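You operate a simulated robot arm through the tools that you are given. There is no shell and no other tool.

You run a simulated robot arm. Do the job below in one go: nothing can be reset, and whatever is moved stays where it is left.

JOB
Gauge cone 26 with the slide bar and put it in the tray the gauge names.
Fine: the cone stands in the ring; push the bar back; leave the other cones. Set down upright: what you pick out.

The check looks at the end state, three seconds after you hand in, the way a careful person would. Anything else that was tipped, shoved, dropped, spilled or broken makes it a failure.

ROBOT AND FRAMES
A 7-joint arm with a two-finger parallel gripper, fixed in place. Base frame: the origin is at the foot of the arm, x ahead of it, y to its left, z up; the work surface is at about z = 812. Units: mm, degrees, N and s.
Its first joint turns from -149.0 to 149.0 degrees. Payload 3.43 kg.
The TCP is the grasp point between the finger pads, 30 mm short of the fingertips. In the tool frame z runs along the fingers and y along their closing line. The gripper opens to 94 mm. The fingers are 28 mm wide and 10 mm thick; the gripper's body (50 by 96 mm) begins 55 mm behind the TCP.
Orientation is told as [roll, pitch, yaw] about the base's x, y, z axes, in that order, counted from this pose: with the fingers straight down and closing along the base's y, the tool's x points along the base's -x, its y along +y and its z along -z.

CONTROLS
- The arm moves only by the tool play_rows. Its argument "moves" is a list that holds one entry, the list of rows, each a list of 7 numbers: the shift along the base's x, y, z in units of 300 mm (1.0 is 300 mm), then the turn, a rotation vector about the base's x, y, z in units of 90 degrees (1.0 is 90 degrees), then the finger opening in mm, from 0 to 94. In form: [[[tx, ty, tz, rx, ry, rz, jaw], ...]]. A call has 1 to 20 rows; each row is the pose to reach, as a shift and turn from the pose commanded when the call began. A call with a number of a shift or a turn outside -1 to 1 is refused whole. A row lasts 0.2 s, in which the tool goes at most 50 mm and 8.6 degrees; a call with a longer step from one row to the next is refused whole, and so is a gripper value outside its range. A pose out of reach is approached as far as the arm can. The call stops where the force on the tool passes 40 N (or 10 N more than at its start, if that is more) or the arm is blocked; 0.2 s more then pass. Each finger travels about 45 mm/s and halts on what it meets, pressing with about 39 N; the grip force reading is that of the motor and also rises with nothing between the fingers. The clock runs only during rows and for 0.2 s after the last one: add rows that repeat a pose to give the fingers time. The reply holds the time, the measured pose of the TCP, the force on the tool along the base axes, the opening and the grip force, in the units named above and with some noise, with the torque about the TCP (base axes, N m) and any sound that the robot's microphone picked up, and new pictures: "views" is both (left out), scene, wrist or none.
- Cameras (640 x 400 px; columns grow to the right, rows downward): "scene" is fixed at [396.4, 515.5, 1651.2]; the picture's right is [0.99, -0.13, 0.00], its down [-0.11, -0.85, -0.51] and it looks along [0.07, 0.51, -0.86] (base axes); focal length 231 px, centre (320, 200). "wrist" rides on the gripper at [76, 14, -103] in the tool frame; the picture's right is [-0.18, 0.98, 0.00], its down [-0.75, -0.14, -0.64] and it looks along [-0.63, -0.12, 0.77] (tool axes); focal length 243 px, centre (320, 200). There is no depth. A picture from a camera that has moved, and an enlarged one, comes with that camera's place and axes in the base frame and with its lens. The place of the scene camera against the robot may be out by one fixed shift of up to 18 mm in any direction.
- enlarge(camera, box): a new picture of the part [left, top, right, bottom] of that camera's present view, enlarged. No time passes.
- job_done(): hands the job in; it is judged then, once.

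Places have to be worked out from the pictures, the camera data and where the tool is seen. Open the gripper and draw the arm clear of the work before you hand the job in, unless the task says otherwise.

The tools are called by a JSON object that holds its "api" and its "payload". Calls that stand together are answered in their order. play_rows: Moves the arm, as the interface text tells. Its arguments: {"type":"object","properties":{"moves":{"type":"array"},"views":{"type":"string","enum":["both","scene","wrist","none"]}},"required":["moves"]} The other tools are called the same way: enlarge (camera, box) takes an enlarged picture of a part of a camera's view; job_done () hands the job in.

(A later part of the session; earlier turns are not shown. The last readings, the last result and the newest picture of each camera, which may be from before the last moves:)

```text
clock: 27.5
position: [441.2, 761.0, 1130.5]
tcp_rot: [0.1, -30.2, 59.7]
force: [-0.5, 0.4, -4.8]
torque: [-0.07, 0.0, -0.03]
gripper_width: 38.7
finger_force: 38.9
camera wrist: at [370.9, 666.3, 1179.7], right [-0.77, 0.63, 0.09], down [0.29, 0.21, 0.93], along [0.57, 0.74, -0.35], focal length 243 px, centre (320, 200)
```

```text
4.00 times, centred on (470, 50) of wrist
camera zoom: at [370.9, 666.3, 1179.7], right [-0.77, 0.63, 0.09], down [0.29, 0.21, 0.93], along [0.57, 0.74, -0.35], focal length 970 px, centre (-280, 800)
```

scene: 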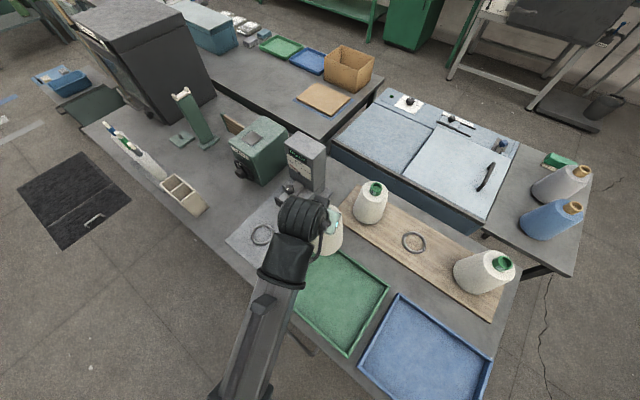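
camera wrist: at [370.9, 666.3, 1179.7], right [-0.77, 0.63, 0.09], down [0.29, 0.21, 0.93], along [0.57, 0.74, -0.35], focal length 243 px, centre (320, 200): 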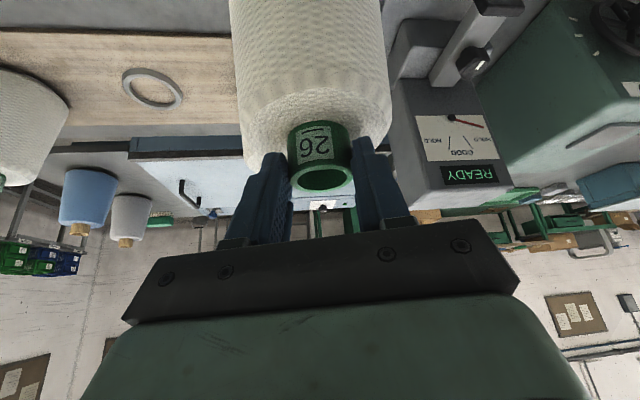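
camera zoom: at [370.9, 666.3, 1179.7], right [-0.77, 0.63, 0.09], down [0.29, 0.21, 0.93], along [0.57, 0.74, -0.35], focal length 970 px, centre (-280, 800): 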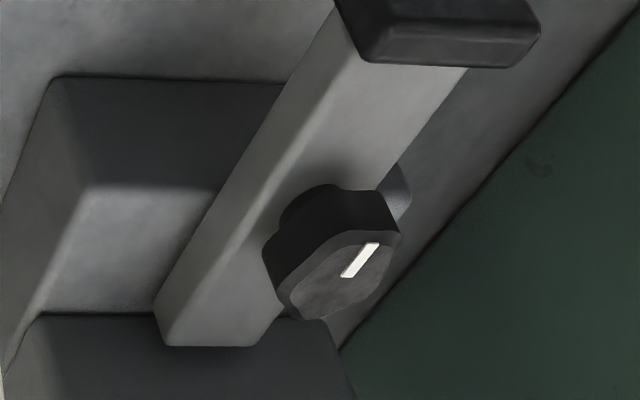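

Wrist and calibrated scene views agree: board ring top z ≈ 825, gauge ring centre ≈ (221.8, 865.8) with its top near 821. I'll carry the cone to directly above the gauge ring at the same height.

{"api": "play_rows", "payload": {"moves": [[[-0.025, 0.011, 0, 0, 0, 0.006, 15], [-0.07, 0.03, 0, 0, 0, 0.017, 15], [-0.13, 0.055, 0, 0, 0, 0.031, 15], [-0.2, 0.085, 0, 0, 0, 0.048, 15], [-0.27, 0.115, 0, 0, 0, 0.065, 15], [-0.34, 0.145, 0, 0, 0, 0.081, 15], [-0.41, 0.175, 0, 0, 0, 0.098, 15], [-0.48, 0.204, 0, 0, 0, 0.115, 15], [-0.55, 0.234, 0, 0, 0, 0.131, 15], [-0.61, 0.26, 0, 0, 0, 0.146, 15], [-0.67, 0.285, 0, 0, 0, 0.16, 15], [-0.715, 0.305, 0, 0, 0, 0.171, 15], [-0.741, 0.315, 0, 0, 0, 0.177, 15], [-0.741, 0.315, 0, 0, 0, 0.177, 15], [-0.741, 0.315, 0, 0, 0, 0.177, 15]]]}}

{"api": "enlarge", "payload": {"camera": "scene", "box": [200, 150, 330, 270]}}

```text
clock: 30.7
position: [219.4, 855.5, 1130.2]
tcp_rot: [0.0, -30.1, 75.7]
force: [0.4, -0.2, -4.1]
torque: [-0.09, 0.0, 0.0]
gripper_width: 39.1
finger_force: 38.6
camera wrist: at [177.0, 745.8, 1179.5], right [-0.91, 0.4, 0.09], down [0.22, 0.29, 0.93], along [0.34, 0.87, -0.35], focal length 243 px, centre (320, 200)
```

scene: 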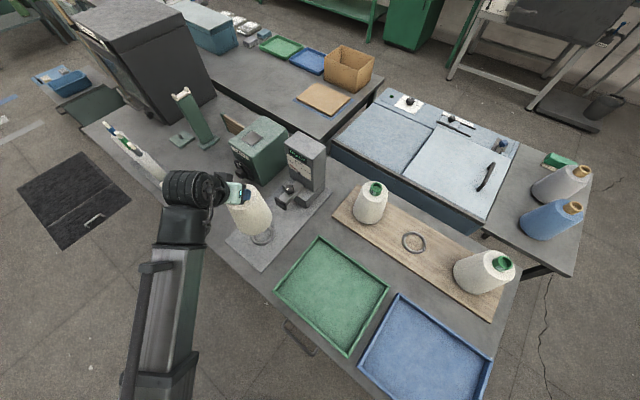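
wrist: 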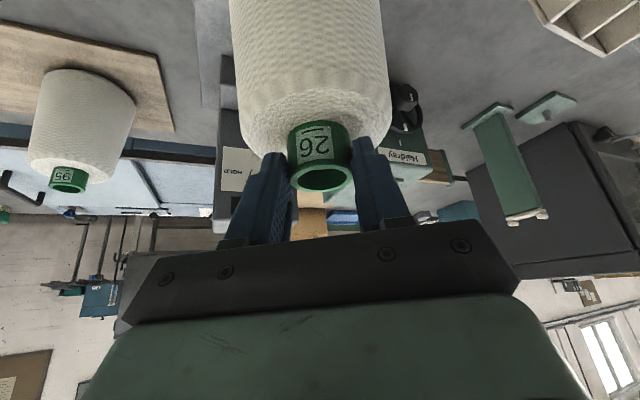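

```text
3.33 times, centred on (265, 210) of scene
camera zoom: at [396.4, 515.5, 1651.2], right [0.99, -0.13, 0.0], down [-0.11, -0.85, -0.51], along [0.07, 0.51, -0.86], focal length 769 px, centre (503, 167)
```

zoom: 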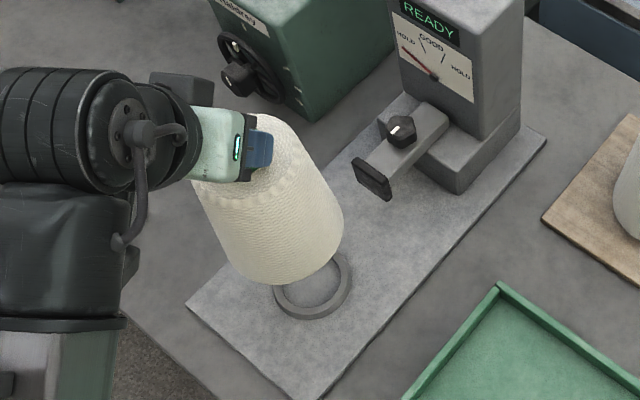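

The projected cone position matches what the scene shows: it hangs upright, centred over the ring. I'll lower it to about 10 mm above where the foot would enter the ring.

{"api": "play_rows", "payload": {"moves": [[[0, 0, -0.015, 0, 0, 0, 15], [0, 0, -0.045, 0, 0, 0, 15], [0, 0, -0.085, 0, 0, 0, 15], [0, 0, -0.125, 0, 0, 0, 15], [0, 0, -0.165, 0, 0, 0, 15], [0, 0, -0.205, 0, 0, 0, 15], [0, 0, -0.245, 0, 0, 0, 15], [0, 0, -0.28, 0, 0, 0, 15], [0, 0, -0.31, 0, 0, 0, 15], [0, 0, -0.327, 0, 0, 0, 15], [0, 0, -0.327, 0, 0, 0, 15], [0, 0, -0.327, 0, 0, 0, 15]]]}}

{"api": "enlarge", "payload": {"camera": "scene", "box": [220, 180, 300, 260]}}

```text
clock: 33.3
position: [218.8, 856.7, 1031.5]
tcp_rot: [0.1, -30.0, 75.8]
force: [0.8, 0.0, -4.2]
torque: [-0.08, 0.01, 0.0]
gripper_width: 39.5
finger_force: 39.4
camera wrist: at [176.8, 745.2, 1081.2], right [-0.91, 0.4, 0.09], down [0.22, 0.29, 0.93], along [0.34, 0.87, -0.35], focal length 243 px, centre (320, 200)
```

scene: 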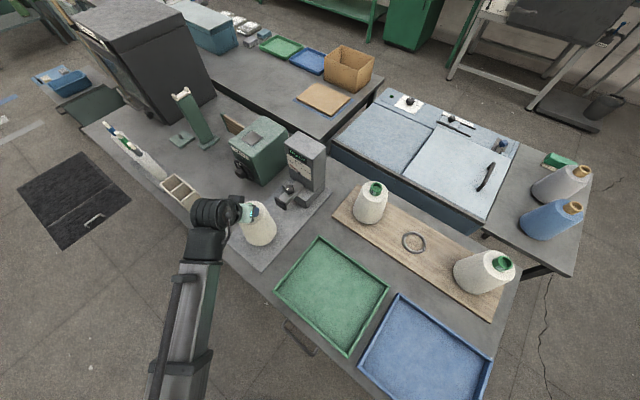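
wrist: 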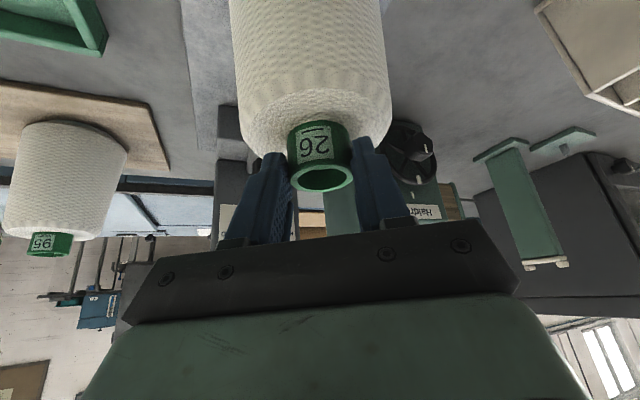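

```text
5.00 times, centred on (260, 220) of scene
camera zoom: at [396.4, 515.5, 1651.2], right [0.99, -0.13, 0.0], down [-0.11, -0.85, -0.51], along [0.07, 0.51, -0.86], focal length 1153 px, centre (620, 100)
```

zoom: 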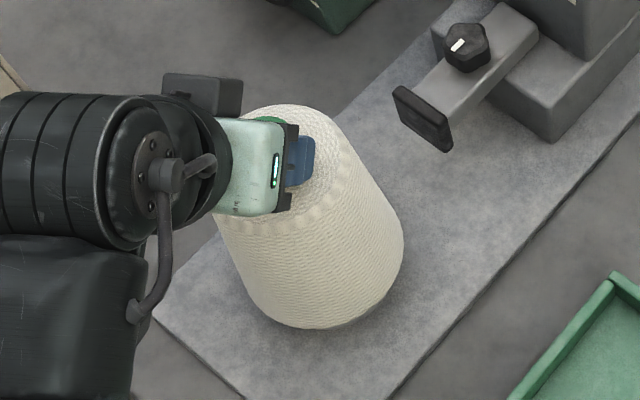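

The cone hangs just above the ring. I'll descend slowly in small chunks and watch the vertical force.

{"api": "play_rows", "payload": {"moves": [[[0, 0, -0.007, 0, 0, 0, 15], [0, 0, -0.014, 0, 0, 0, 15], [0, 0, -0.021, 0, 0, 0, 15], [0, 0, -0.028, 0, 0, 0, 15], [0, 0, -0.035, 0, 0, 0, 15], [0, 0, -0.042, 0, 0, 0, 15], [0, 0, -0.042, 0, 0, 0, 15]]], "views": "none"}}

{"api": "play_rows", "payload": {"moves": [[[0, 0, -0.005, 0, 0, 0, 15], [0, 0, -0.01, 0, 0, 0, 15], [0, 0, -0.0133, 0, 0, 0, 15], [0, 0, -0.0133, 0, 0, 0, 15]]], "views": "none"}}

```text
clock: 34.9
position: [219.4, 855.0, 1017.7]
tcp_rot: [0.0, -30.0, 75.7]
force: [-0.2, -0.6, -5.1]
torque: [-0.07, 0.03, -0.01]
gripper_width: 39.1
finger_force: 39.0
```

```text
clock: 35.9
position: [219.2, 855.1, 1015.2]
tcp_rot: [0.0, -30.2, 75.7]
force: [0.1, -0.1, -5.2]
torque: [-0.07, 0.0, -0.03]
gripper_width: 39.3
finger_force: 39.2
```

There's no contact yet at z 1015, so I'll continue down in small steps.

{"api": "play_rows", "payload": {"moves": [[[0, 0, -0.005, 0, 0, 0, 15], [0, 0, -0.01, 0, 0, 0, 15], [0, 0, -0.01, 0, 0, 0, 15]]], "views": "none"}}

{"api": "play_rows", "payload": {"moves": [[[0, 0, -0.005, 0, 0, 0, 15], [0, 0, -0.01, 0, 0, 0, 15], [0, 0, -0.01, 0, 0, 0, 15]]], "views": "both"}}

{"api": "enlarge", "payload": {"camera": "scene", "box": [220, 180, 300, 260]}}

```text
clock: 36.7
position: [219.3, 855.0, 1014.1]
tcp_rot: [0.0, -30.2, 75.6]
force: [-1.5, -3.1, 14.3]
torque: [-0.88, -0.01, -0.12]
gripper_width: 39.3
finger_force: 38.3
```

```text
clock: 37.5
position: [219.6, 855.9, 1010.6]
tcp_rot: [0.1, -30.3, 75.7]
force: [-1.6, 1.2, 30.6]
torque: [0.52, -0.47, -0.03]
gripper_width: 39.3
finger_force: 38.8
camera wrist: at [177.1, 745.2, 1060.1], right [-0.91, 0.4, 0.09], down [0.22, 0.28, 0.93], along [0.34, 0.87, -0.34], focal length 243 px, centre (320, 200)
```

scene: 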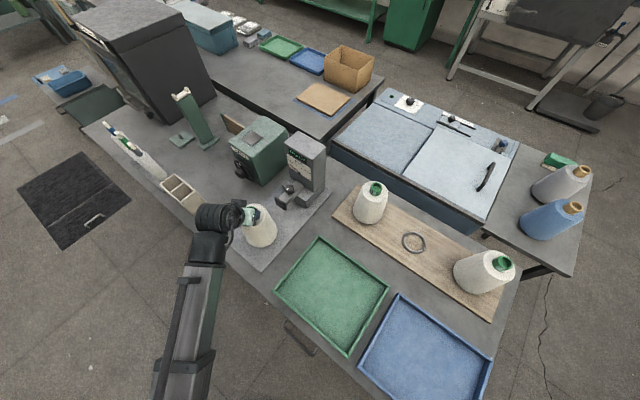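
wrist: 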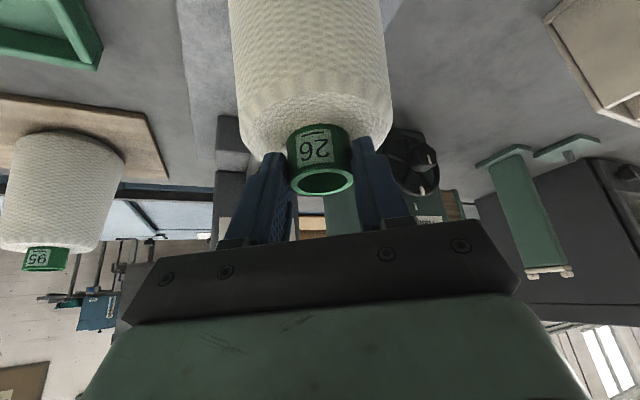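

```text
5.00 times, centred on (260, 220) of scene
camera zoom: at [396.4, 515.5, 1651.2], right [0.99, -0.13, 0.0], down [-0.11, -0.85, -0.51], along [0.07, 0.51, -0.86], focal length 1153 px, centre (620, 100)
```

zoom: 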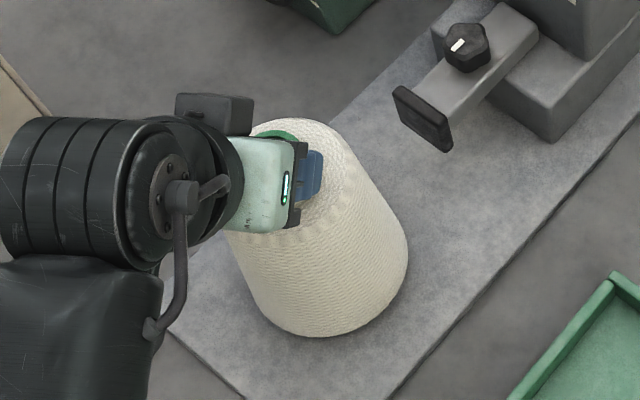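

Contact came near z 1014, and the cone slid about 2 mm up in the grip as I pressed. I'll ease the pressure, then probe sideways gently to learn whether the foot is captured by the ring.

{"api": "play_rows", "payload": {"moves": [[[0, 0, 0.003, 0, 0, 0, 15], [0, 0, 0.006, 0, 0, 0, 15], [0, 0, 0.007, 0, 0, 0, 15], [0, 0, 0.007, 0, 0, 0, 15]]], "views": "none"}}

{"api": "enlarge", "payload": {"camera": "wrist", "box": [220, 0, 420, 220]}}

{"api": "enlarge", "payload": {"camera": "scene", "box": [240, 200, 290, 255]}}

```text
clock: 38.5
position: [218.5, 854.4, 1010.3]
tcp_rot: [0.0, -30.0, 75.6]
force: [1.2, 2.6, 2.9]
torque: [0.76, -0.31, -0.01]
gripper_width: 39.0
finger_force: 38.7
```

```text
1.82 times, centred on (320, 110) of wrist
camera zoom: at [177.0, 745.1, 1060.6], right [-0.91, 0.4, 0.09], down [0.22, 0.29, 0.93], along [0.34, 0.87, -0.35], focal length 441 px, centre (320, 364)
```

zoom: 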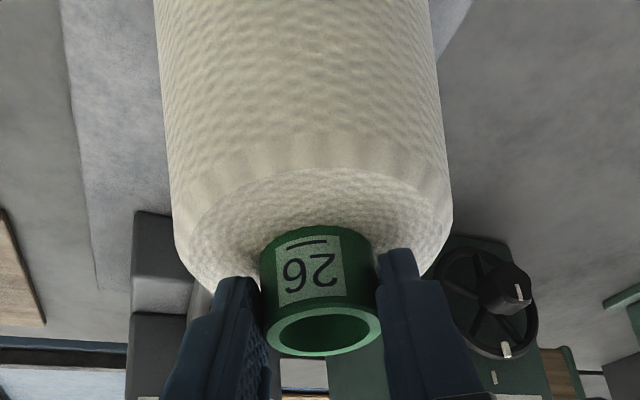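

```text
7.27 times, centred on (265, 228) of scene
camera zoom: at [396.4, 515.5, 1651.2], right [0.99, -0.13, 0.0], down [-0.11, -0.85, -0.51], along [0.07, 0.51, -0.86], focal length 1677 px, centre (720, 0)
```

zoom: 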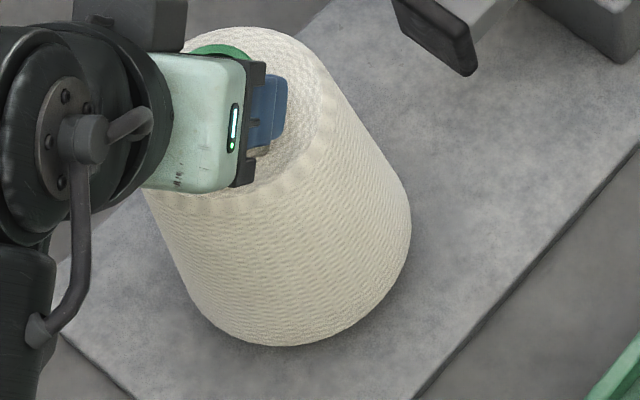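

The core top now reads about 1000–1002, consistent with a seated foot. I'll probe 4 mm sideways along x to check whether the ring holds it.

{"api": "play_rows", "payload": {"moves": [[[0.005, 0, 0, 0, 0, 0, 15], [0.01, 0, 0, 0, 0, 0, 15], [0.0133, 0, 0, 0, 0, 0, 15], [0.0133, 0, 0, 0, 0, 0, 15]]], "views": "none"}}

{"api": "play_rows", "payload": {"moves": [[[-0.005, 0, 0, 0, 0, 0, 15], [-0.0133, 0, 0, 0, 0, 0, 15], [-0.02, 0, 0, 0, 0, 0, 15], [-0.0266, 0, 0, 0, 0, 0, 15], [-0.0266, 0, 0, 0, 0, 0, 15]]], "views": "none"}}

```text
clock: 39.5
position: [222.8, 855.2, 1011.0]
tcp_rot: [0.0, -30.0, 75.6]
force: [0.2, 0.1, -1.9]
torque: [-0.21, 0.12, 0.0]
gripper_width: 39.5
finger_force: 38.9
```

```text
clock: 40.7
position: [214.8, 854.8, 1010.9]
tcp_rot: [0.0, -30.0, 75.7]
force: [1.3, -0.9, -4.3]
torque: [-0.2, -0.22, -0.02]
gripper_width: 39.2
finger_force: 38.5
```

The cone shifted 8 mm with almost no side force and barely touches, so this is ambiguous. I'll continue a little further in −x to see whether the ring wall stops it.

{"api": "play_rows", "payload": {"moves": [[[-0.005, 0, 0, 0, 0, 0, 15], [-0.01, 0, 0, 0, 0, 0, 15], [-0.015, 0, 0, 0, 0, 0, 15], [-0.015, 0, 0, 0, 0, 0, 15]]], "views": "none"}}

{"api": "play_rows", "payload": {"moves": [[[-0.005, 0, 0, 0, 0, 0, 15], [-0.01, 0, 0, 0, 0, 0, 15], [-0.01, 0, 0, 0, 0, 0, 15]]], "views": "both"}}

```text
clock: 41.7
position: [211.5, 856.5, 1010.9]
tcp_rot: [0.0, -30.1, 75.7]
force: [5.6, -1.9, -0.1]
torque: [-0.42, -1.2, -0.21]
gripper_width: 39.3
finger_force: 38.7
```

```text
clock: 42.5
position: [207.9, 856.4, 1011.7]
tcp_rot: [-0.1, -30.2, 75.7]
force: [8.5, 0.0, 7.5]
torque: [0.38, -1.39, -0.26]
gripper_width: 40.0
finger_force: 38.8
camera wrist: at [165.9, 745.6, 1061.6], right [-0.91, 0.4, 0.09], down [0.22, 0.28, 0.93], along [0.34, 0.87, -0.34], focal length 243 px, centre (320, 200)
```

scene: 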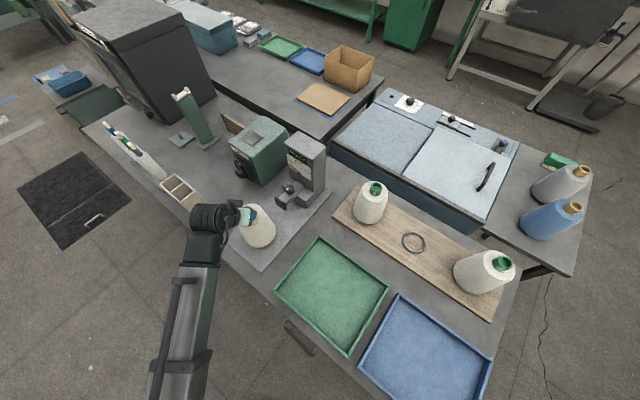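
wrist: 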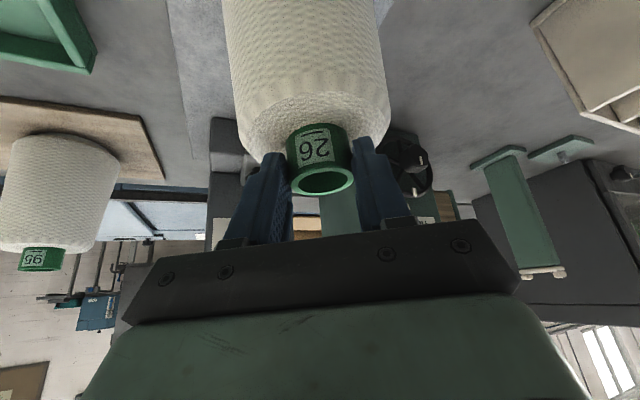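

Side force builds up past x ≈ 213, so the foot is captured by the ring wall. I'll probe the other side to find the centre.

{"api": "play_rows", "payload": {"moves": [[[0.01, 0, 0, 0, 0, 0, 15], [0.023, 0, 0, 0, 0, 0, 15], [0.036, 0, 0, 0, 0, 0, 15], [0.046, 0, 0, 0, 0, 0, 15], [0.053, 0, 0, 0, 0, 0, 15], [0.053, 0, 0, 0, 0, 0, 15]]], "views": "none"}}

{"api": "play_rows", "payload": {"moves": [[[0.005, 0, 0, 0, 0, 0, 15], [0.008, 0, 0, 0, 0, 0, 15], [0.008, 0, 0, 0, 0, 0, 15]]], "views": "none"}}

```text
clock: 43.9
position: [224.1, 856.3, 1009.7]
tcp_rot: [0.0, -30.0, 75.7]
force: [0.7, -1.4, -4.6]
torque: [-0.1, 0.02, 0.01]
gripper_width: 39.1
finger_force: 38.8
```

```text
clock: 44.7
position: [225.2, 856.1, 1011.7]
tcp_rot: [0.1, -30.0, 75.6]
force: [-6.2, -1.6, -1.9]
torque: [-0.44, 1.19, 0.13]
gripper_width: 39.4
finger_force: 38.9
```

The walls are at TCP x ≈ 213.3 and 224.5, so the centre is 219, as planned. I'll go back there and set the cone down until it bears its weight.

{"api": "play_rows", "payload": {"moves": [[[-0.01, 0, 0, 0, 0, 0, 15], [-0.0205, 0, 0, 0, 0, 0, 15], [-0.0205, 0, -0.004, 0, 0, 0, 15], [-0.0205, 0, -0.004, 0, 0, 0, 15]]], "views": "none"}}

```text
clock: 45.7
position: [219.7, 855.7, 1010.8]
tcp_rot: [0.0, -30.3, 75.7]
force: [-0.8, 0.0, 6.9]
torque: [-0.23, -0.05, -0.02]
gripper_width: 39.1
finger_force: 38.8
```

The cone bears on the plate with about 11 N. I'll ease up slightly and open the fingers slowly, holding position.

{"api": "play_rows", "payload": {"moves": [[[0, 0, 0.002, 0, 0, 0, 15], [0, 0, 0.002, 0, 0, 0, 36], [0, 0, 0.002, 0, 0, 0, 42], [0, 0, 0.002, 0, 0, 0, 50], [0, 0, 0.002, 0, 0, 0, 65], [0, 0, 0.002, 0, 0, 0, 80], [0, 0, 0.002, 0, 0, 0, 94], [0, 0, 0.002, 0, 0, 0, 94], [0, 0, 0.002, 0, 0, 0, 94]]]}}

```text
clock: 47.7
position: [219.7, 856.1, 1011.2]
tcp_rot: [-0.1, -30.0, 75.6]
force: [0.6, -0.2, -0.1]
torque: [-0.04, -0.03, 0.01]
gripper_width: 94.1
finger_force: 0.0
camera wrist: at [177.8, 745.6, 1060.3], right [-0.91, 0.4, 0.09], down [0.22, 0.29, 0.93], along [0.34, 0.87, -0.35], focal length 243 px, centre (320, 200)
```

scene: 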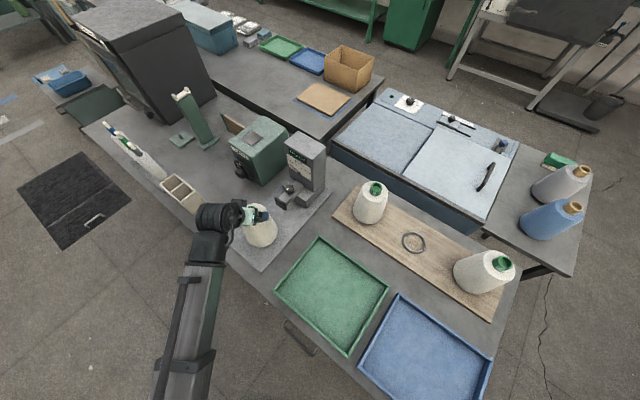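
wrist: 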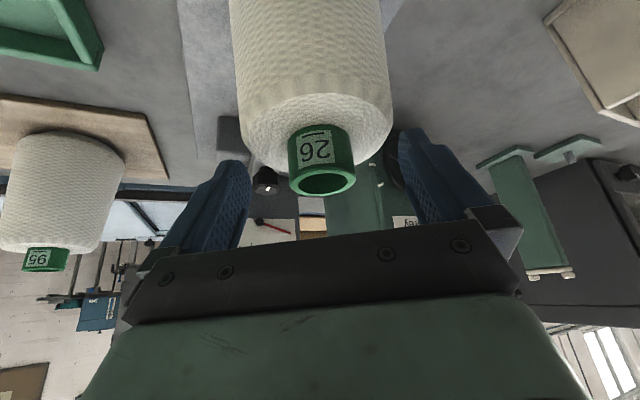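

The cone stands upright in the ring, clear of the open fingers. I'll back away along the tool axis.

{"api": "play_rows", "payload": {"moves": [[[-0.004, -0.016, 0.029, 0, 0, 0, 94], [-0.012, -0.048, 0.087, 0, 0, 0, 94], [-0.02, -0.081, 0.145, 0, 0, 0, 94], [-0.029, -0.113, 0.202, 0, 0, 0, 94], [-0.041, -0.162, 0.289, 0, 0, 0, 94], [-0.041, -0.21, 0.34, 0, 0, 0, 94], [-0.041, -0.21, 0.34, 0, 0, 0, 94]]]}}

{"api": "enlarge", "payload": {"camera": "scene", "box": [230, 180, 310, 260]}}

{"api": "enlarge", "payload": {"camera": "wrist", "box": [160, 0, 400, 200]}}

```text
clock: 49.3
position: [207.1, 791.7, 1112.5]
tcp_rot: [0.0, -30.1, 75.7]
force: [-1.1, 0.4, 0.1]
torque: [-0.03, -0.04, 0.0]
gripper_width: 94.1
finger_force: 0.0
camera wrist: at [164.7, 682.3, 1162.9], right [-0.91, 0.4, 0.09], down [0.22, 0.29, 0.93], along [0.34, 0.87, -0.35], focal length 243 px, centre (320, 200)
```

scene: 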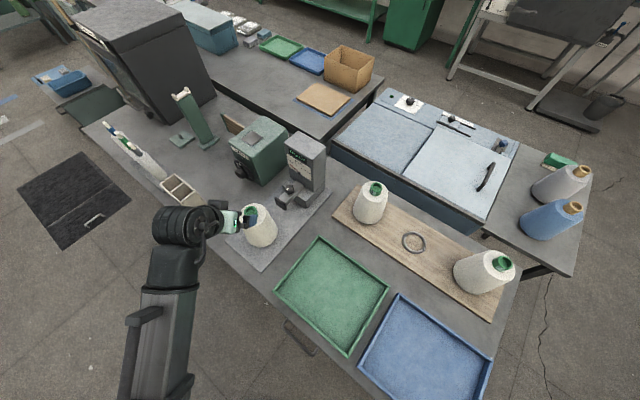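
wrist: 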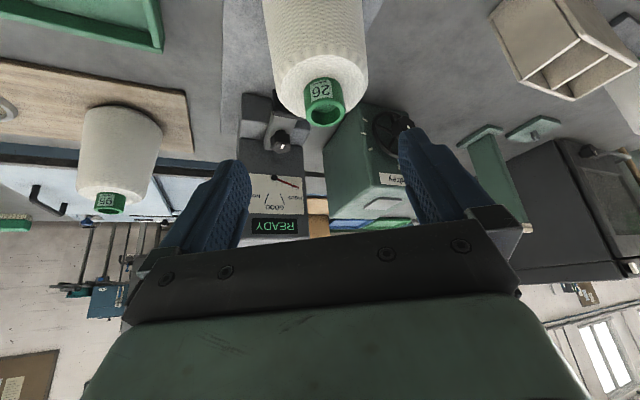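

```text
5.00 times, centred on (270, 220) of scene
camera zoom: at [396.4, 515.5, 1651.2], right [0.99, -0.13, 0.0], down [-0.11, -0.85, -0.51], along [0.07, 0.51, -0.86], focal length 1153 px, centre (570, 100)
```

zoom: 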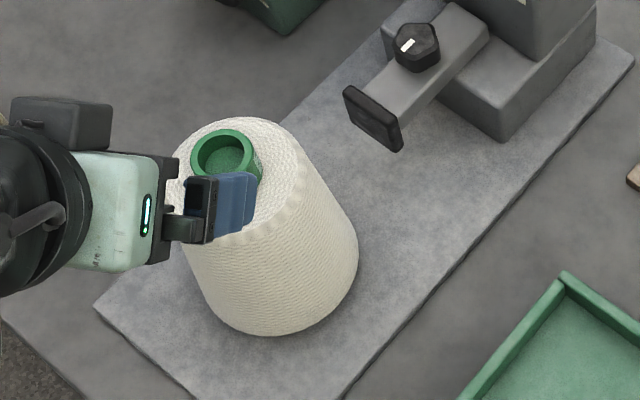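

```text
2.00 times, centred on (280, 100) of wrist
camera zoom: at [164.7, 682.3, 1162.9], right [-0.91, 0.4, 0.09], down [0.22, 0.29, 0.93], along [0.34, 0.87, -0.35], focal length 485 px, centre (400, 400)
```

zoom: 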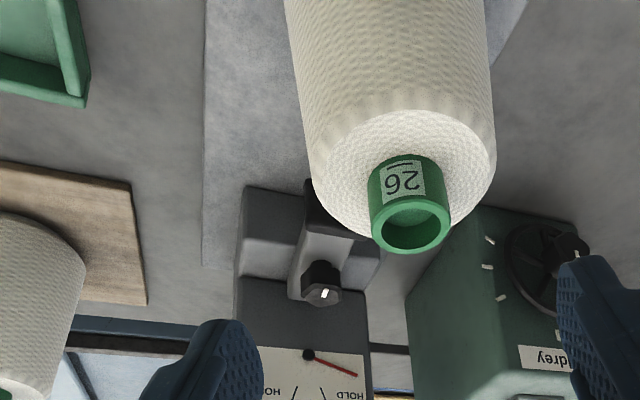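

Cone 26 stands upright with its core top near z 1001, and the knob centre is near (344, 989) with its top near 937. I'll close the jaws to 48 mm and move over to a pre-grasp point above the knob, tilting 25° at yaw 82 so the camera housing stays clear of the cone.

{"api": "play_rows", "payload": {"moves": [[[0.06, 0.04, 0.02, -0.009, 0.002, 0.011, 80], [0.14, 0.12, 0.02, -0.018, 0.004, 0.023, 65], [0.22, 0.2, 0.02, -0.028, 0.0055, 0.035, 50], [0.3, 0.29, 0.01, -0.037, 0.0073, 0.047, 48], [0.37, 0.38, 0.0, -0.046, 0.009, 0.058, 48], [0.43, 0.45, 0.0, -0.0556, 0.011, 0.07, 48], [0.438, 0.48, -0.05, -0.0556, 0.011, 0.07, 48], [0.438, 0.48, -0.05, -0.0556, 0.011, 0.07, 48]]]}}

{"api": "enlarge", "payload": {"camera": "wrist", "box": [240, 40, 400, 200]}}

```text
clock: 51.1
position: [339.4, 936.6, 1097.1]
tcp_rot: [0.1, -25.0, 82.0]
force: [-0.1, -0.2, -0.9]
torque: [0.0, 0.0, -0.03]
gripper_width: 48.0
finger_force: 0.0
camera wrist: at [310.3, 826.8, 1157.0], right [-0.95, 0.3, 0.08], down [0.2, 0.39, 0.9], along [0.24, 0.87, -0.43], focal length 243 px, centre (320, 200)
```

scene: 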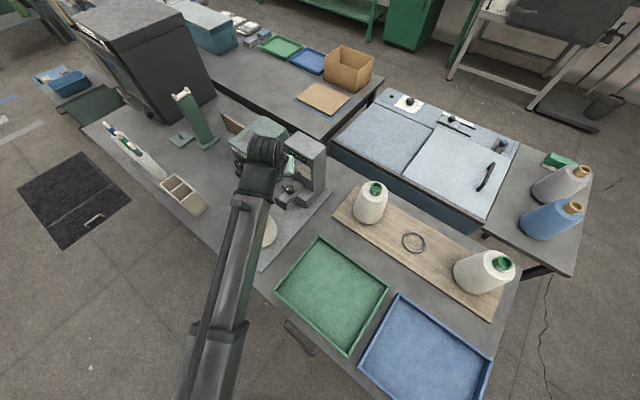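
wrist: 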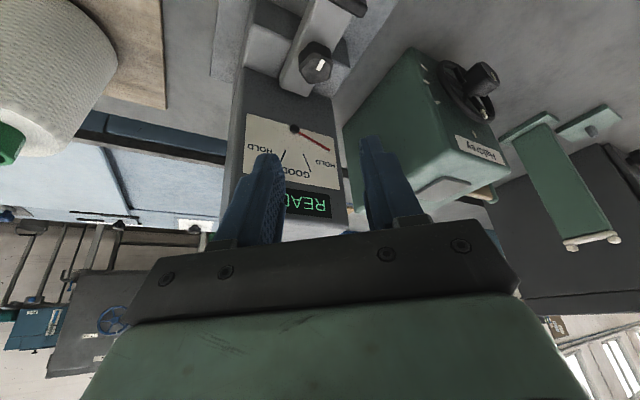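

```text
2.50 times, centred on (320, 120) of wrist
camera zoom: at [310.3, 826.8, 1157.0], right [-0.95, 0.3, 0.08], down [0.2, 0.39, 0.9], along [0.24, 0.87, -0.43], focal length 606 px, centre (320, 400)
```

zoom: 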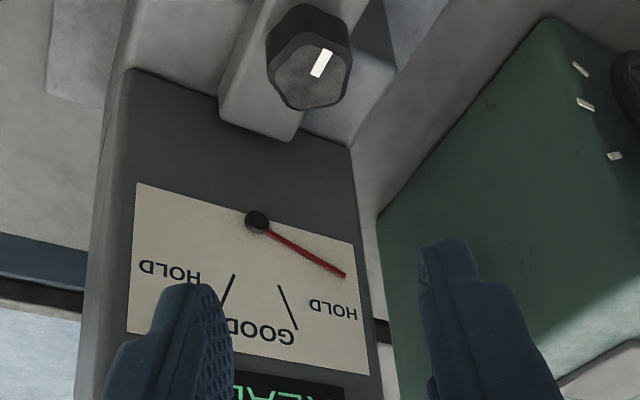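

The knob centre now triangulates to about (345, 987), 34 mm across, with its top near z 937. I'll back onto the tool-axis line and descend to 40 mm short of the grasp.

{"api": "play_rows", "payload": {"moves": [[[-0.01, -0.05, -0.01, 0, 0, 0, 48], [-0.016, -0.075, -0.04, 0, 0, 0, 48], [-0.01, -0.032, -0.123, 0, 0, 0, 48], [-0.006, -0.004, -0.184, 0, 0, 0, 48], [-0.002, 0.024, -0.245, 0, 0, 0, 48], [0.002, 0.052, -0.305, 0, 0, 0, 48], [0.006, 0.08, -0.365, 0, 0, 0, 48], [0.006, 0.08, -0.365, 0, 0, 0, 48]]]}}

{"api": "enlarge", "payload": {"camera": "wrist", "box": [240, 60, 400, 180]}}

{"api": "enlarge", "payload": {"camera": "scene", "box": [240, 120, 350, 240]}}

```text
clock: 52.9
position: [340.1, 961.3, 987.8]
tcp_rot: [0.0, -25.0, 82.0]
force: [-0.1, 0.1, -1.0]
torque: [0.03, 0.0, 0.0]
gripper_width: 48.0
finger_force: 0.0
camera wrist: at [311.5, 851.6, 1048.0], right [-0.95, 0.3, 0.08], down [0.2, 0.39, 0.9], along [0.24, 0.87, -0.43], focal length 243 px, centre (320, 200)
```

scene: 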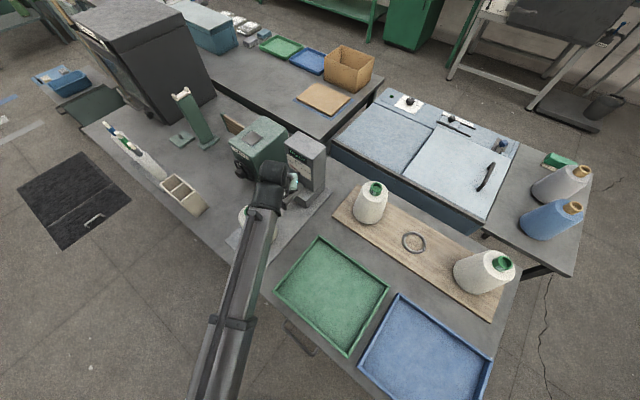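
wrist: 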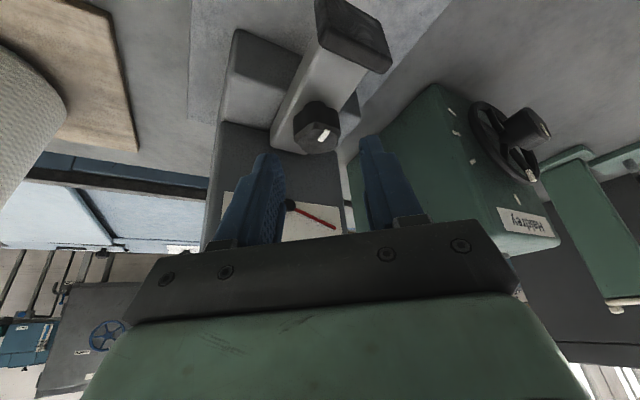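

```text
3.33 times, centred on (320, 120) of wrist
camera zoom: at [311.5, 851.6, 1048.0], right [-0.95, 0.3, 0.08], down [0.2, 0.39, 0.9], along [0.24, 0.87, -0.43], focal length 809 px, centre (320, 467)
```

zoom: 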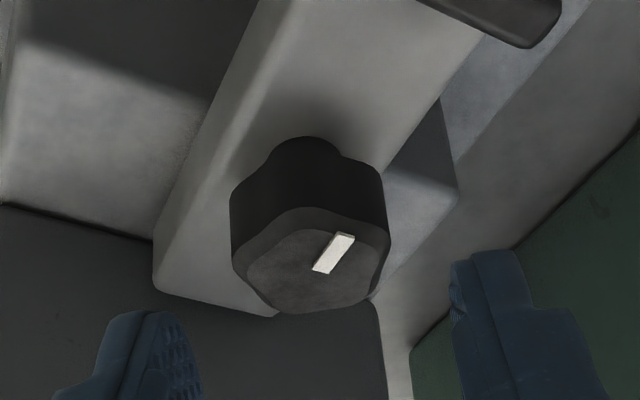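

```text
3.33 times, centred on (295, 180) of scene
camera zoom: at [396.4, 515.5, 1651.2], right [0.99, -0.13, 0.0], down [-0.11, -0.85, -0.51], along [0.07, 0.51, -0.86], focal length 769 px, centre (403, 267)
```

zoom: 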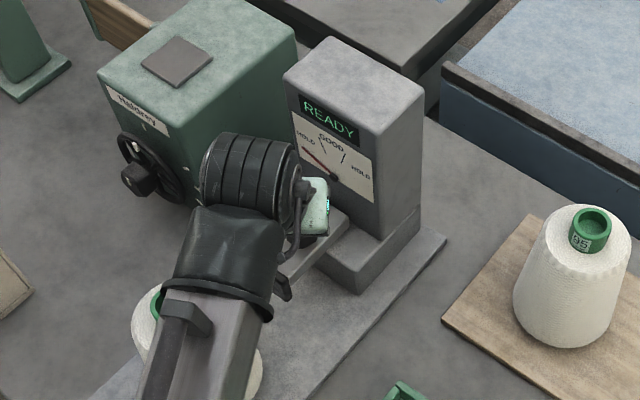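

The knob centre refines to (345, 986.5), top about 935, with the bar surface about 916. I'll descend along the axis so the tips sit just above the bar on both sides of the knob.

{"api": "play_rows", "payload": {"moves": [[[0.002, 0.013, -0.03, 0, 0, 0, 48], [0.004, 0.026, -0.06, 0, 0, 0, 48], [0.006, 0.038, -0.09, 0, 0, 0, 48], [0.007, 0.045, -0.105, 0, 0, 0, 48], [0.0077, 0.051, -0.119, 0, 0, 0, 48], [0.0077, 0.051, -0.119, 0, 0, 0, 48]]]}}

{"api": "enlarge", "payload": {"camera": "wrist", "box": [240, 80, 400, 200]}}

```text
clock: 54.3
position: [342.6, 976.6, 951.2]
tcp_rot: [0.0, -25.0, 82.0]
force: [-0.3, -0.2, -0.8]
torque: [0.01, 0.02, -0.01]
gripper_width: 48.1
finger_force: 0.1
camera wrist: at [314.1, 866.5, 1012.5], right [-0.95, 0.3, 0.08], down [0.2, 0.39, 0.9], along [0.24, 0.87, -0.43], focal length 243 px, centre (320, 200)
```

scene: 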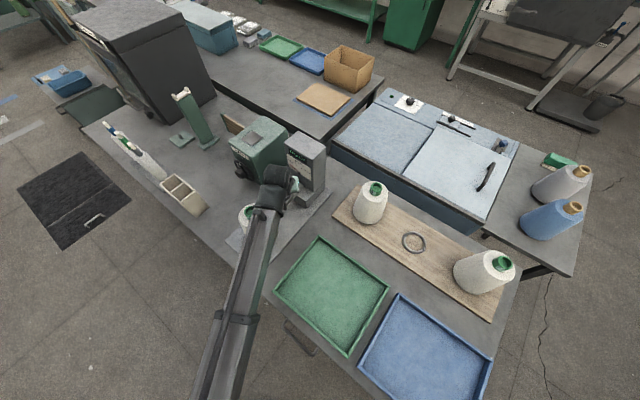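
wrist: 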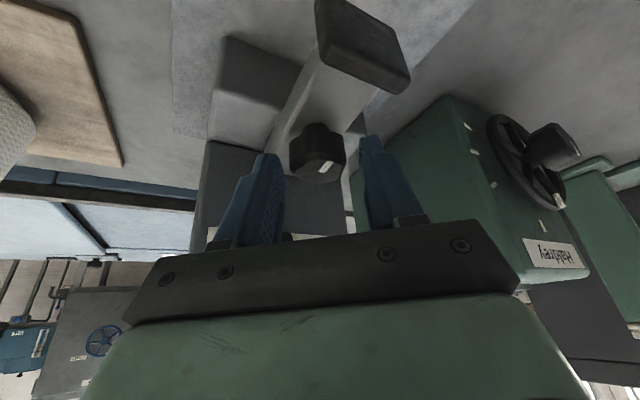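

```text
3.33 times, centred on (320, 140) of wrist
camera zoom: at [314.1, 866.5, 1012.5], right [-0.95, 0.3, 0.08], down [0.2, 0.39, 0.9], along [0.24, 0.87, -0.43], focal length 809 px, centre (320, 400)
```

zoom: 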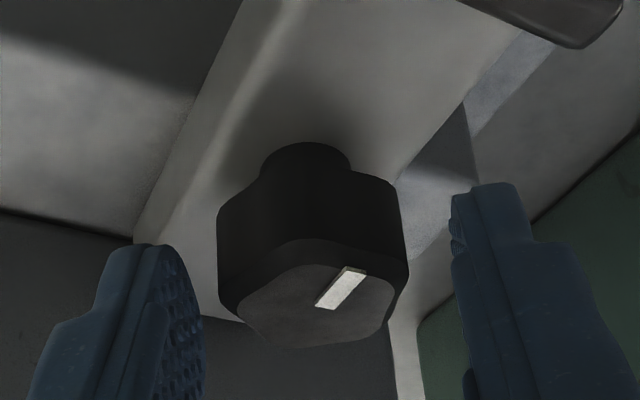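

The knob sits between the fingers, slightly left of centre. I'll nudge 1.5 mm toward +x and close on it.

{"api": "play_rows", "payload": {"moves": [[[0.005, -0.0015, 0, 0, 0, 0, 48], [0.005, -0.0015, 0, 0, 0, 0, 44], [0.005, -0.0015, 0, 0, 0, 0, 38], [0.005, -0.0015, 0, 0, 0, 0, 32], [0.005, -0.0015, 0, 0, 0, 0, 26], [0.005, -0.0015, 0, 0, 0, 0, 20], [0.005, -0.0015, 0, 0, 0, 0, 20]]]}}

{"api": "enlarge", "payload": {"camera": "wrist", "box": [240, 80, 400, 200]}}

```text
clock: 55.9
position: [344.0, 975.0, 952.3]
tcp_rot: [0.1, -25.0, 81.9]
force: [-1.7, 0.4, 0.5]
torque: [-0.02, -0.13, 0.04]
gripper_width: 33.4
finger_force: 45.1
camera wrist: at [315.5, 866.0, 1012.6], right [-0.95, 0.3, 0.08], down [0.2, 0.39, 0.9], along [0.24, 0.87, -0.43], focal length 243 px, centre (320, 200)
```

scene: 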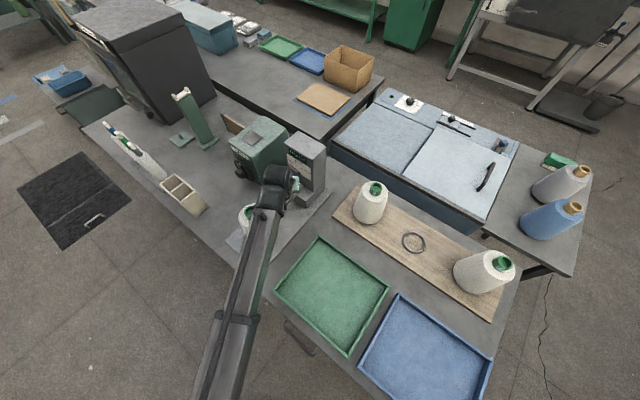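
wrist: 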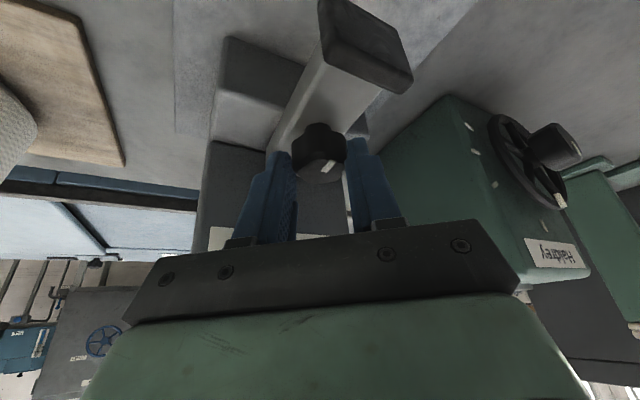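

```text
3.33 times, centred on (320, 140) of wrist
camera zoom: at [315.5, 866.0, 1012.6], right [-0.95, 0.3, 0.08], down [0.2, 0.39, 0.9], along [0.24, 0.87, -0.43], focal length 809 px, centre (320, 400)
```

zoom: 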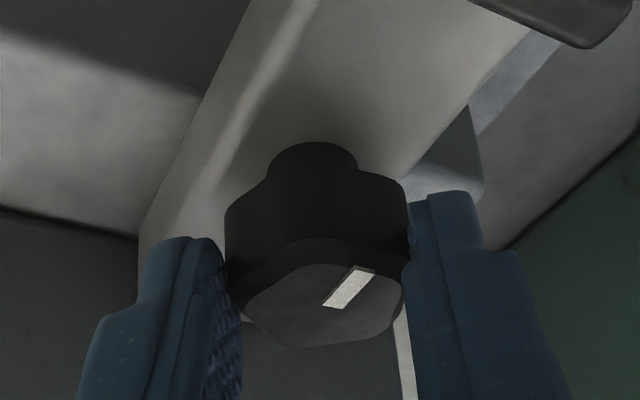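

The knob is held at 33.4 mm. I'll pull the bar slowly toward the cone along heading 225°, first 30 mm, watching the forces.

{"api": "play_rows", "payload": {"moves": [[[-0.004, -0.004, 0, 0, 0, 0, 20], [-0.012, -0.012, 0, 0, 0, 0, 20], [-0.022, -0.022, 0, 0, 0, 0, 20], [-0.032, -0.032, 0, 0, 0, 0, 20], [-0.042, -0.042, 0, 0, 0, 0, 20], [-0.052, -0.052, 0, 0, 0, 0, 20], [-0.062, -0.062, 0, 0, 0, 0, 20], [-0.071, -0.071, 0, 0, 0, 0, 20], [-0.071, -0.071, 0, 0, 0, 0, 20]]]}}

{"api": "enlarge", "payload": {"camera": "scene", "box": [225, 130, 335, 250]}}

```text
clock: 57.9
position: [323.5, 953.0, 951.8]
tcp_rot: [0.1, -25.1, 82.0]
force: [-0.3, 0.3, -0.6]
torque: [0.83, -0.31, -0.02]
gripper_width: 33.5
finger_force: 45.0
camera wrist: at [294.4, 845.0, 1012.6], right [-0.95, 0.3, 0.08], down [0.2, 0.39, 0.9], along [0.24, 0.87, -0.43], focal length 243 px, centre (320, 200)
```

scene: 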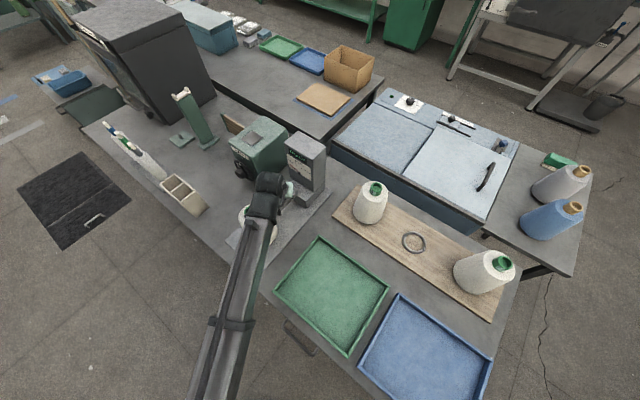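
wrist: 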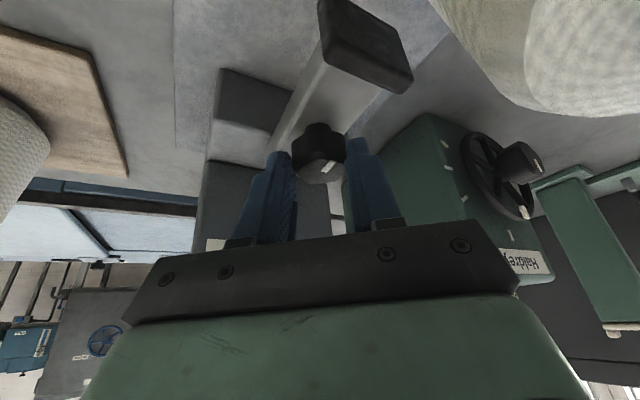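

```text
3.33 times, centred on (280, 190) of scene
camera zoom: at [396.4, 515.5, 1651.2], right [0.99, -0.13, 0.0], down [-0.11, -0.85, -0.51], along [0.07, 0.51, -0.86], focal length 769 px, centre (453, 233)
```

zoom: 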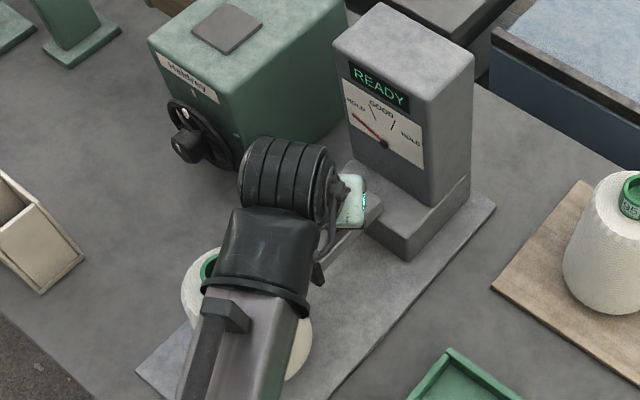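

The bar follows freely and the display still says READY. I'll pull another 18 mm.

{"api": "play_rows", "payload": {"moves": [[[-0.008, -0.008, 0, 0, 0, 0, 20], [-0.016, -0.016, 0, 0, 0, 0, 20], [-0.024, -0.024, 0, 0, 0, 0, 20], [-0.033, -0.033, 0, 0, 0, 0, 20], [-0.042, -0.042, 0, 0, 0, 0, 20], [-0.042, -0.042, 0, 0, 0, 0, 20]]]}}

{"api": "enlarge", "payload": {"camera": "scene", "box": [225, 130, 335, 250]}}

{"api": "enlarge", "payload": {"camera": "wrist", "box": [280, 0, 600, 200]}}

```text
clock: 59.3
position: [310.6, 941.1, 953.2]
tcp_rot: [0.0, -24.8, 82.1]
force: [1.7, -1.9, -1.7]
torque: [0.07, -0.28, -0.02]
gripper_width: 33.2
finger_force: 44.7
camera wrist: at [281.5, 832.1, 1012.7], right [-0.95, 0.3, 0.08], down [0.2, 0.39, 0.9], along [0.24, 0.87, -0.43], focal length 243 px, centre (320, 200)
```

scene: 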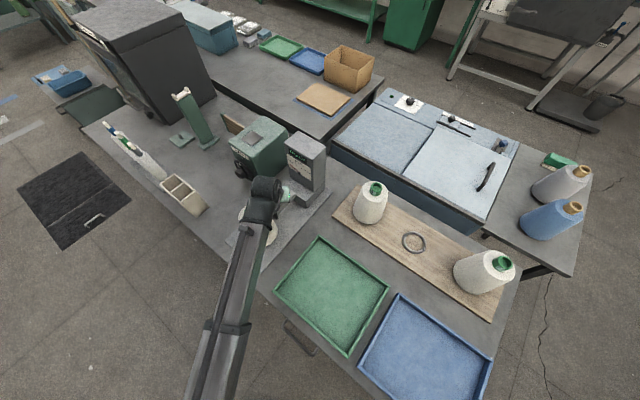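
wrist: 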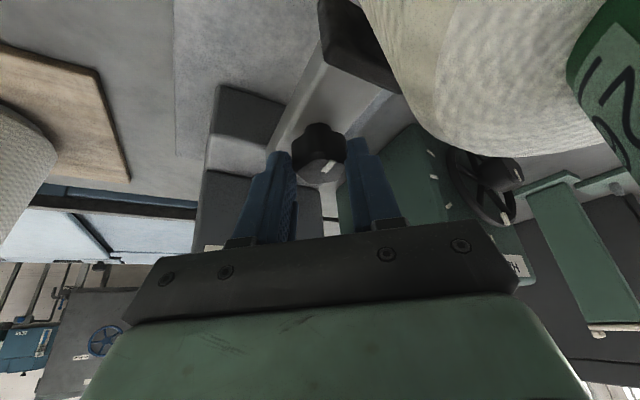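

```text
3.33 times, centred on (280, 190) of scene
camera zoom: at [396.4, 515.5, 1651.2], right [0.99, -0.13, 0.0], down [-0.11, -0.85, -0.51], along [0.07, 0.51, -0.86], focal length 769 px, centre (453, 233)
```

zoom: 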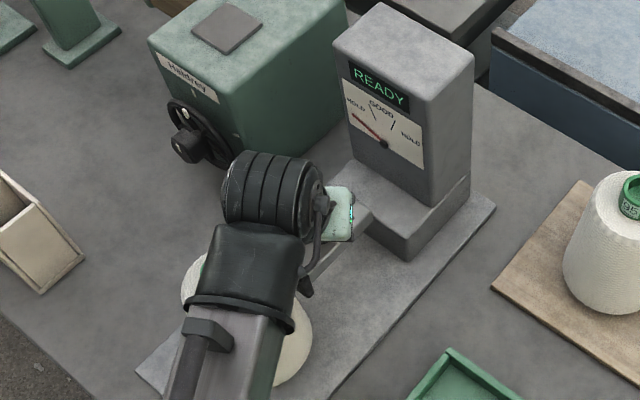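

```text
2.00 times, centred on (440, 100) of wrist
camera zoom: at [281.5, 832.1, 1012.7], right [-0.95, 0.3, 0.08], down [0.2, 0.39, 0.9], along [0.24, 0.87, -0.43], focal length 485 px, centre (80, 400)
```

zoom: 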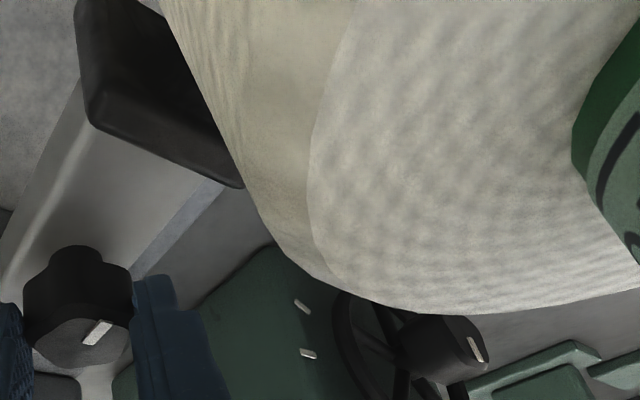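

The pad is close to the cone now. I'll advance in small steps of a few mm and read the force each time.

{"api": "play_rows", "payload": {"moves": [[[-0.005, -0.005, 0, 0, 0, 0, 20], [-0.0095, -0.0095, 0, 0, 0, 0, 20], [-0.0095, -0.0095, 0, 0, 0, 0, 20]]], "views": "none"}}

{"api": "enlarge", "payload": {"camera": "scene", "box": [260, 130, 335, 210]}}

```text
clock: 60.1
position: [307.7, 939.1, 952.8]
tcp_rot: [0.1, -25.0, 82.0]
force: [1.5, -0.9, -0.3]
torque: [-0.4, -0.22, 0.01]
gripper_width: 33.4
finger_force: 44.6
```

```text
5.00 times, centred on (298, 170) of scene
camera zoom: at [396.4, 515.5, 1651.2], right [0.99, -0.13, 0.0], down [-0.11, -0.85, -0.51], along [0.07, 0.51, -0.86], focal length 1153 px, centre (432, 350)
```

zoom: 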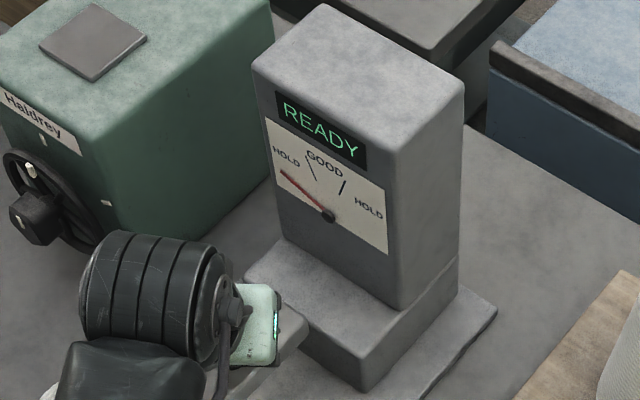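

Still READY with no load, so I'll take further small steps.

{"api": "play_rows", "payload": {"moves": [[[-0.0047, -0.0047, 0, 0, 0, 0, 20], [-0.0071, -0.0071, 0, 0, 0, 0, 20], [-0.0071, -0.0071, 0, 0, 0, 0, 20]]], "views": "none"}}

{"api": "enlarge", "payload": {"camera": "scene", "box": [260, 130, 335, 210]}}

{"api": "enlarge", "payload": {"camera": "wrist", "box": [280, 0, 600, 200]}}

```text
clock: 60.9
position: [304.7, 936.3, 953.2]
tcp_rot: [0.0, -25.0, 81.9]
force: [2.7, -2.6, -1.3]
torque: [-0.21, -0.23, -0.01]
gripper_width: 33.3
finger_force: 45.1
```

```text
5.00 times, centred on (298, 170) of scene
camera zoom: at [396.4, 515.5, 1651.2], right [0.99, -0.13, 0.0], down [-0.11, -0.85, -0.51], along [0.07, 0.51, -0.86], focal length 1153 px, centre (432, 350)
```

zoom: 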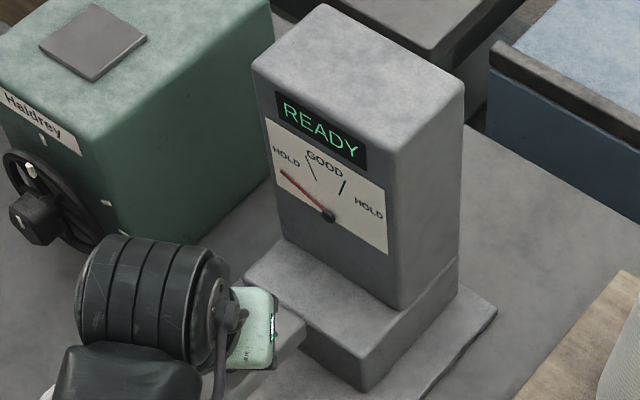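

```text
2.00 times, centred on (440, 100) of wrist
camera zoom: at [276.8, 827.3, 1012.6], right [-0.95, 0.3, 0.08], down [0.2, 0.39, 0.9], along [0.24, 0.87, -0.43], focal length 485 px, centre (80, 400)
```

zoom: 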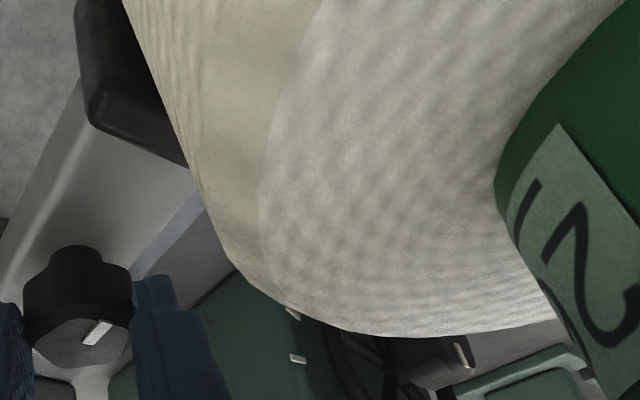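

There's a slight side load, meaning the bar runs nearer 46.5°. I'll correct the direction a bit and keep stepping.

{"api": "play_rows", "payload": {"moves": [[[-0.0027, -0.005, 0, 0, 0, 0, 20], [-0.0055, -0.0085, 0, 0, 0, 0, 20], [-0.0055, -0.0085, 0, 0, 0, 0, 20]]], "views": "none"}}

{"api": "enlarge", "payload": {"camera": "scene", "box": [260, 130, 335, 210]}}

```text
clock: 61.7
position: [303.3, 934.2, 952.7]
tcp_rot: [0.1, -25.0, 82.0]
force: [-0.6, 3.0, -2.7]
torque: [0.01, -0.17, 0.04]
gripper_width: 33.1
finger_force: 44.7
```

```text
5.00 times, centred on (298, 170) of scene
camera zoom: at [396.4, 515.5, 1651.2], right [0.99, -0.13, 0.0], down [-0.11, -0.85, -0.51], along [0.07, 0.51, -0.86], focal length 1153 px, centre (432, 350)
```

zoom: 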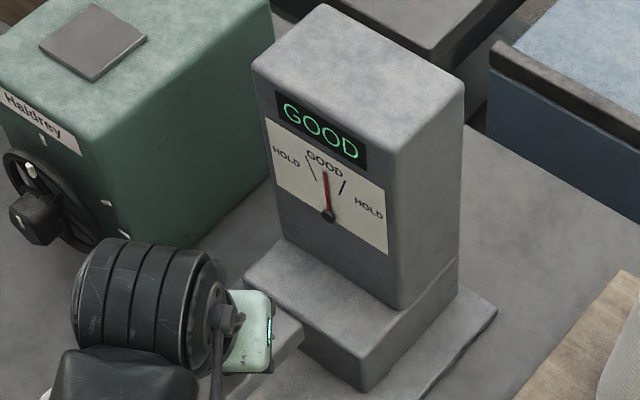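

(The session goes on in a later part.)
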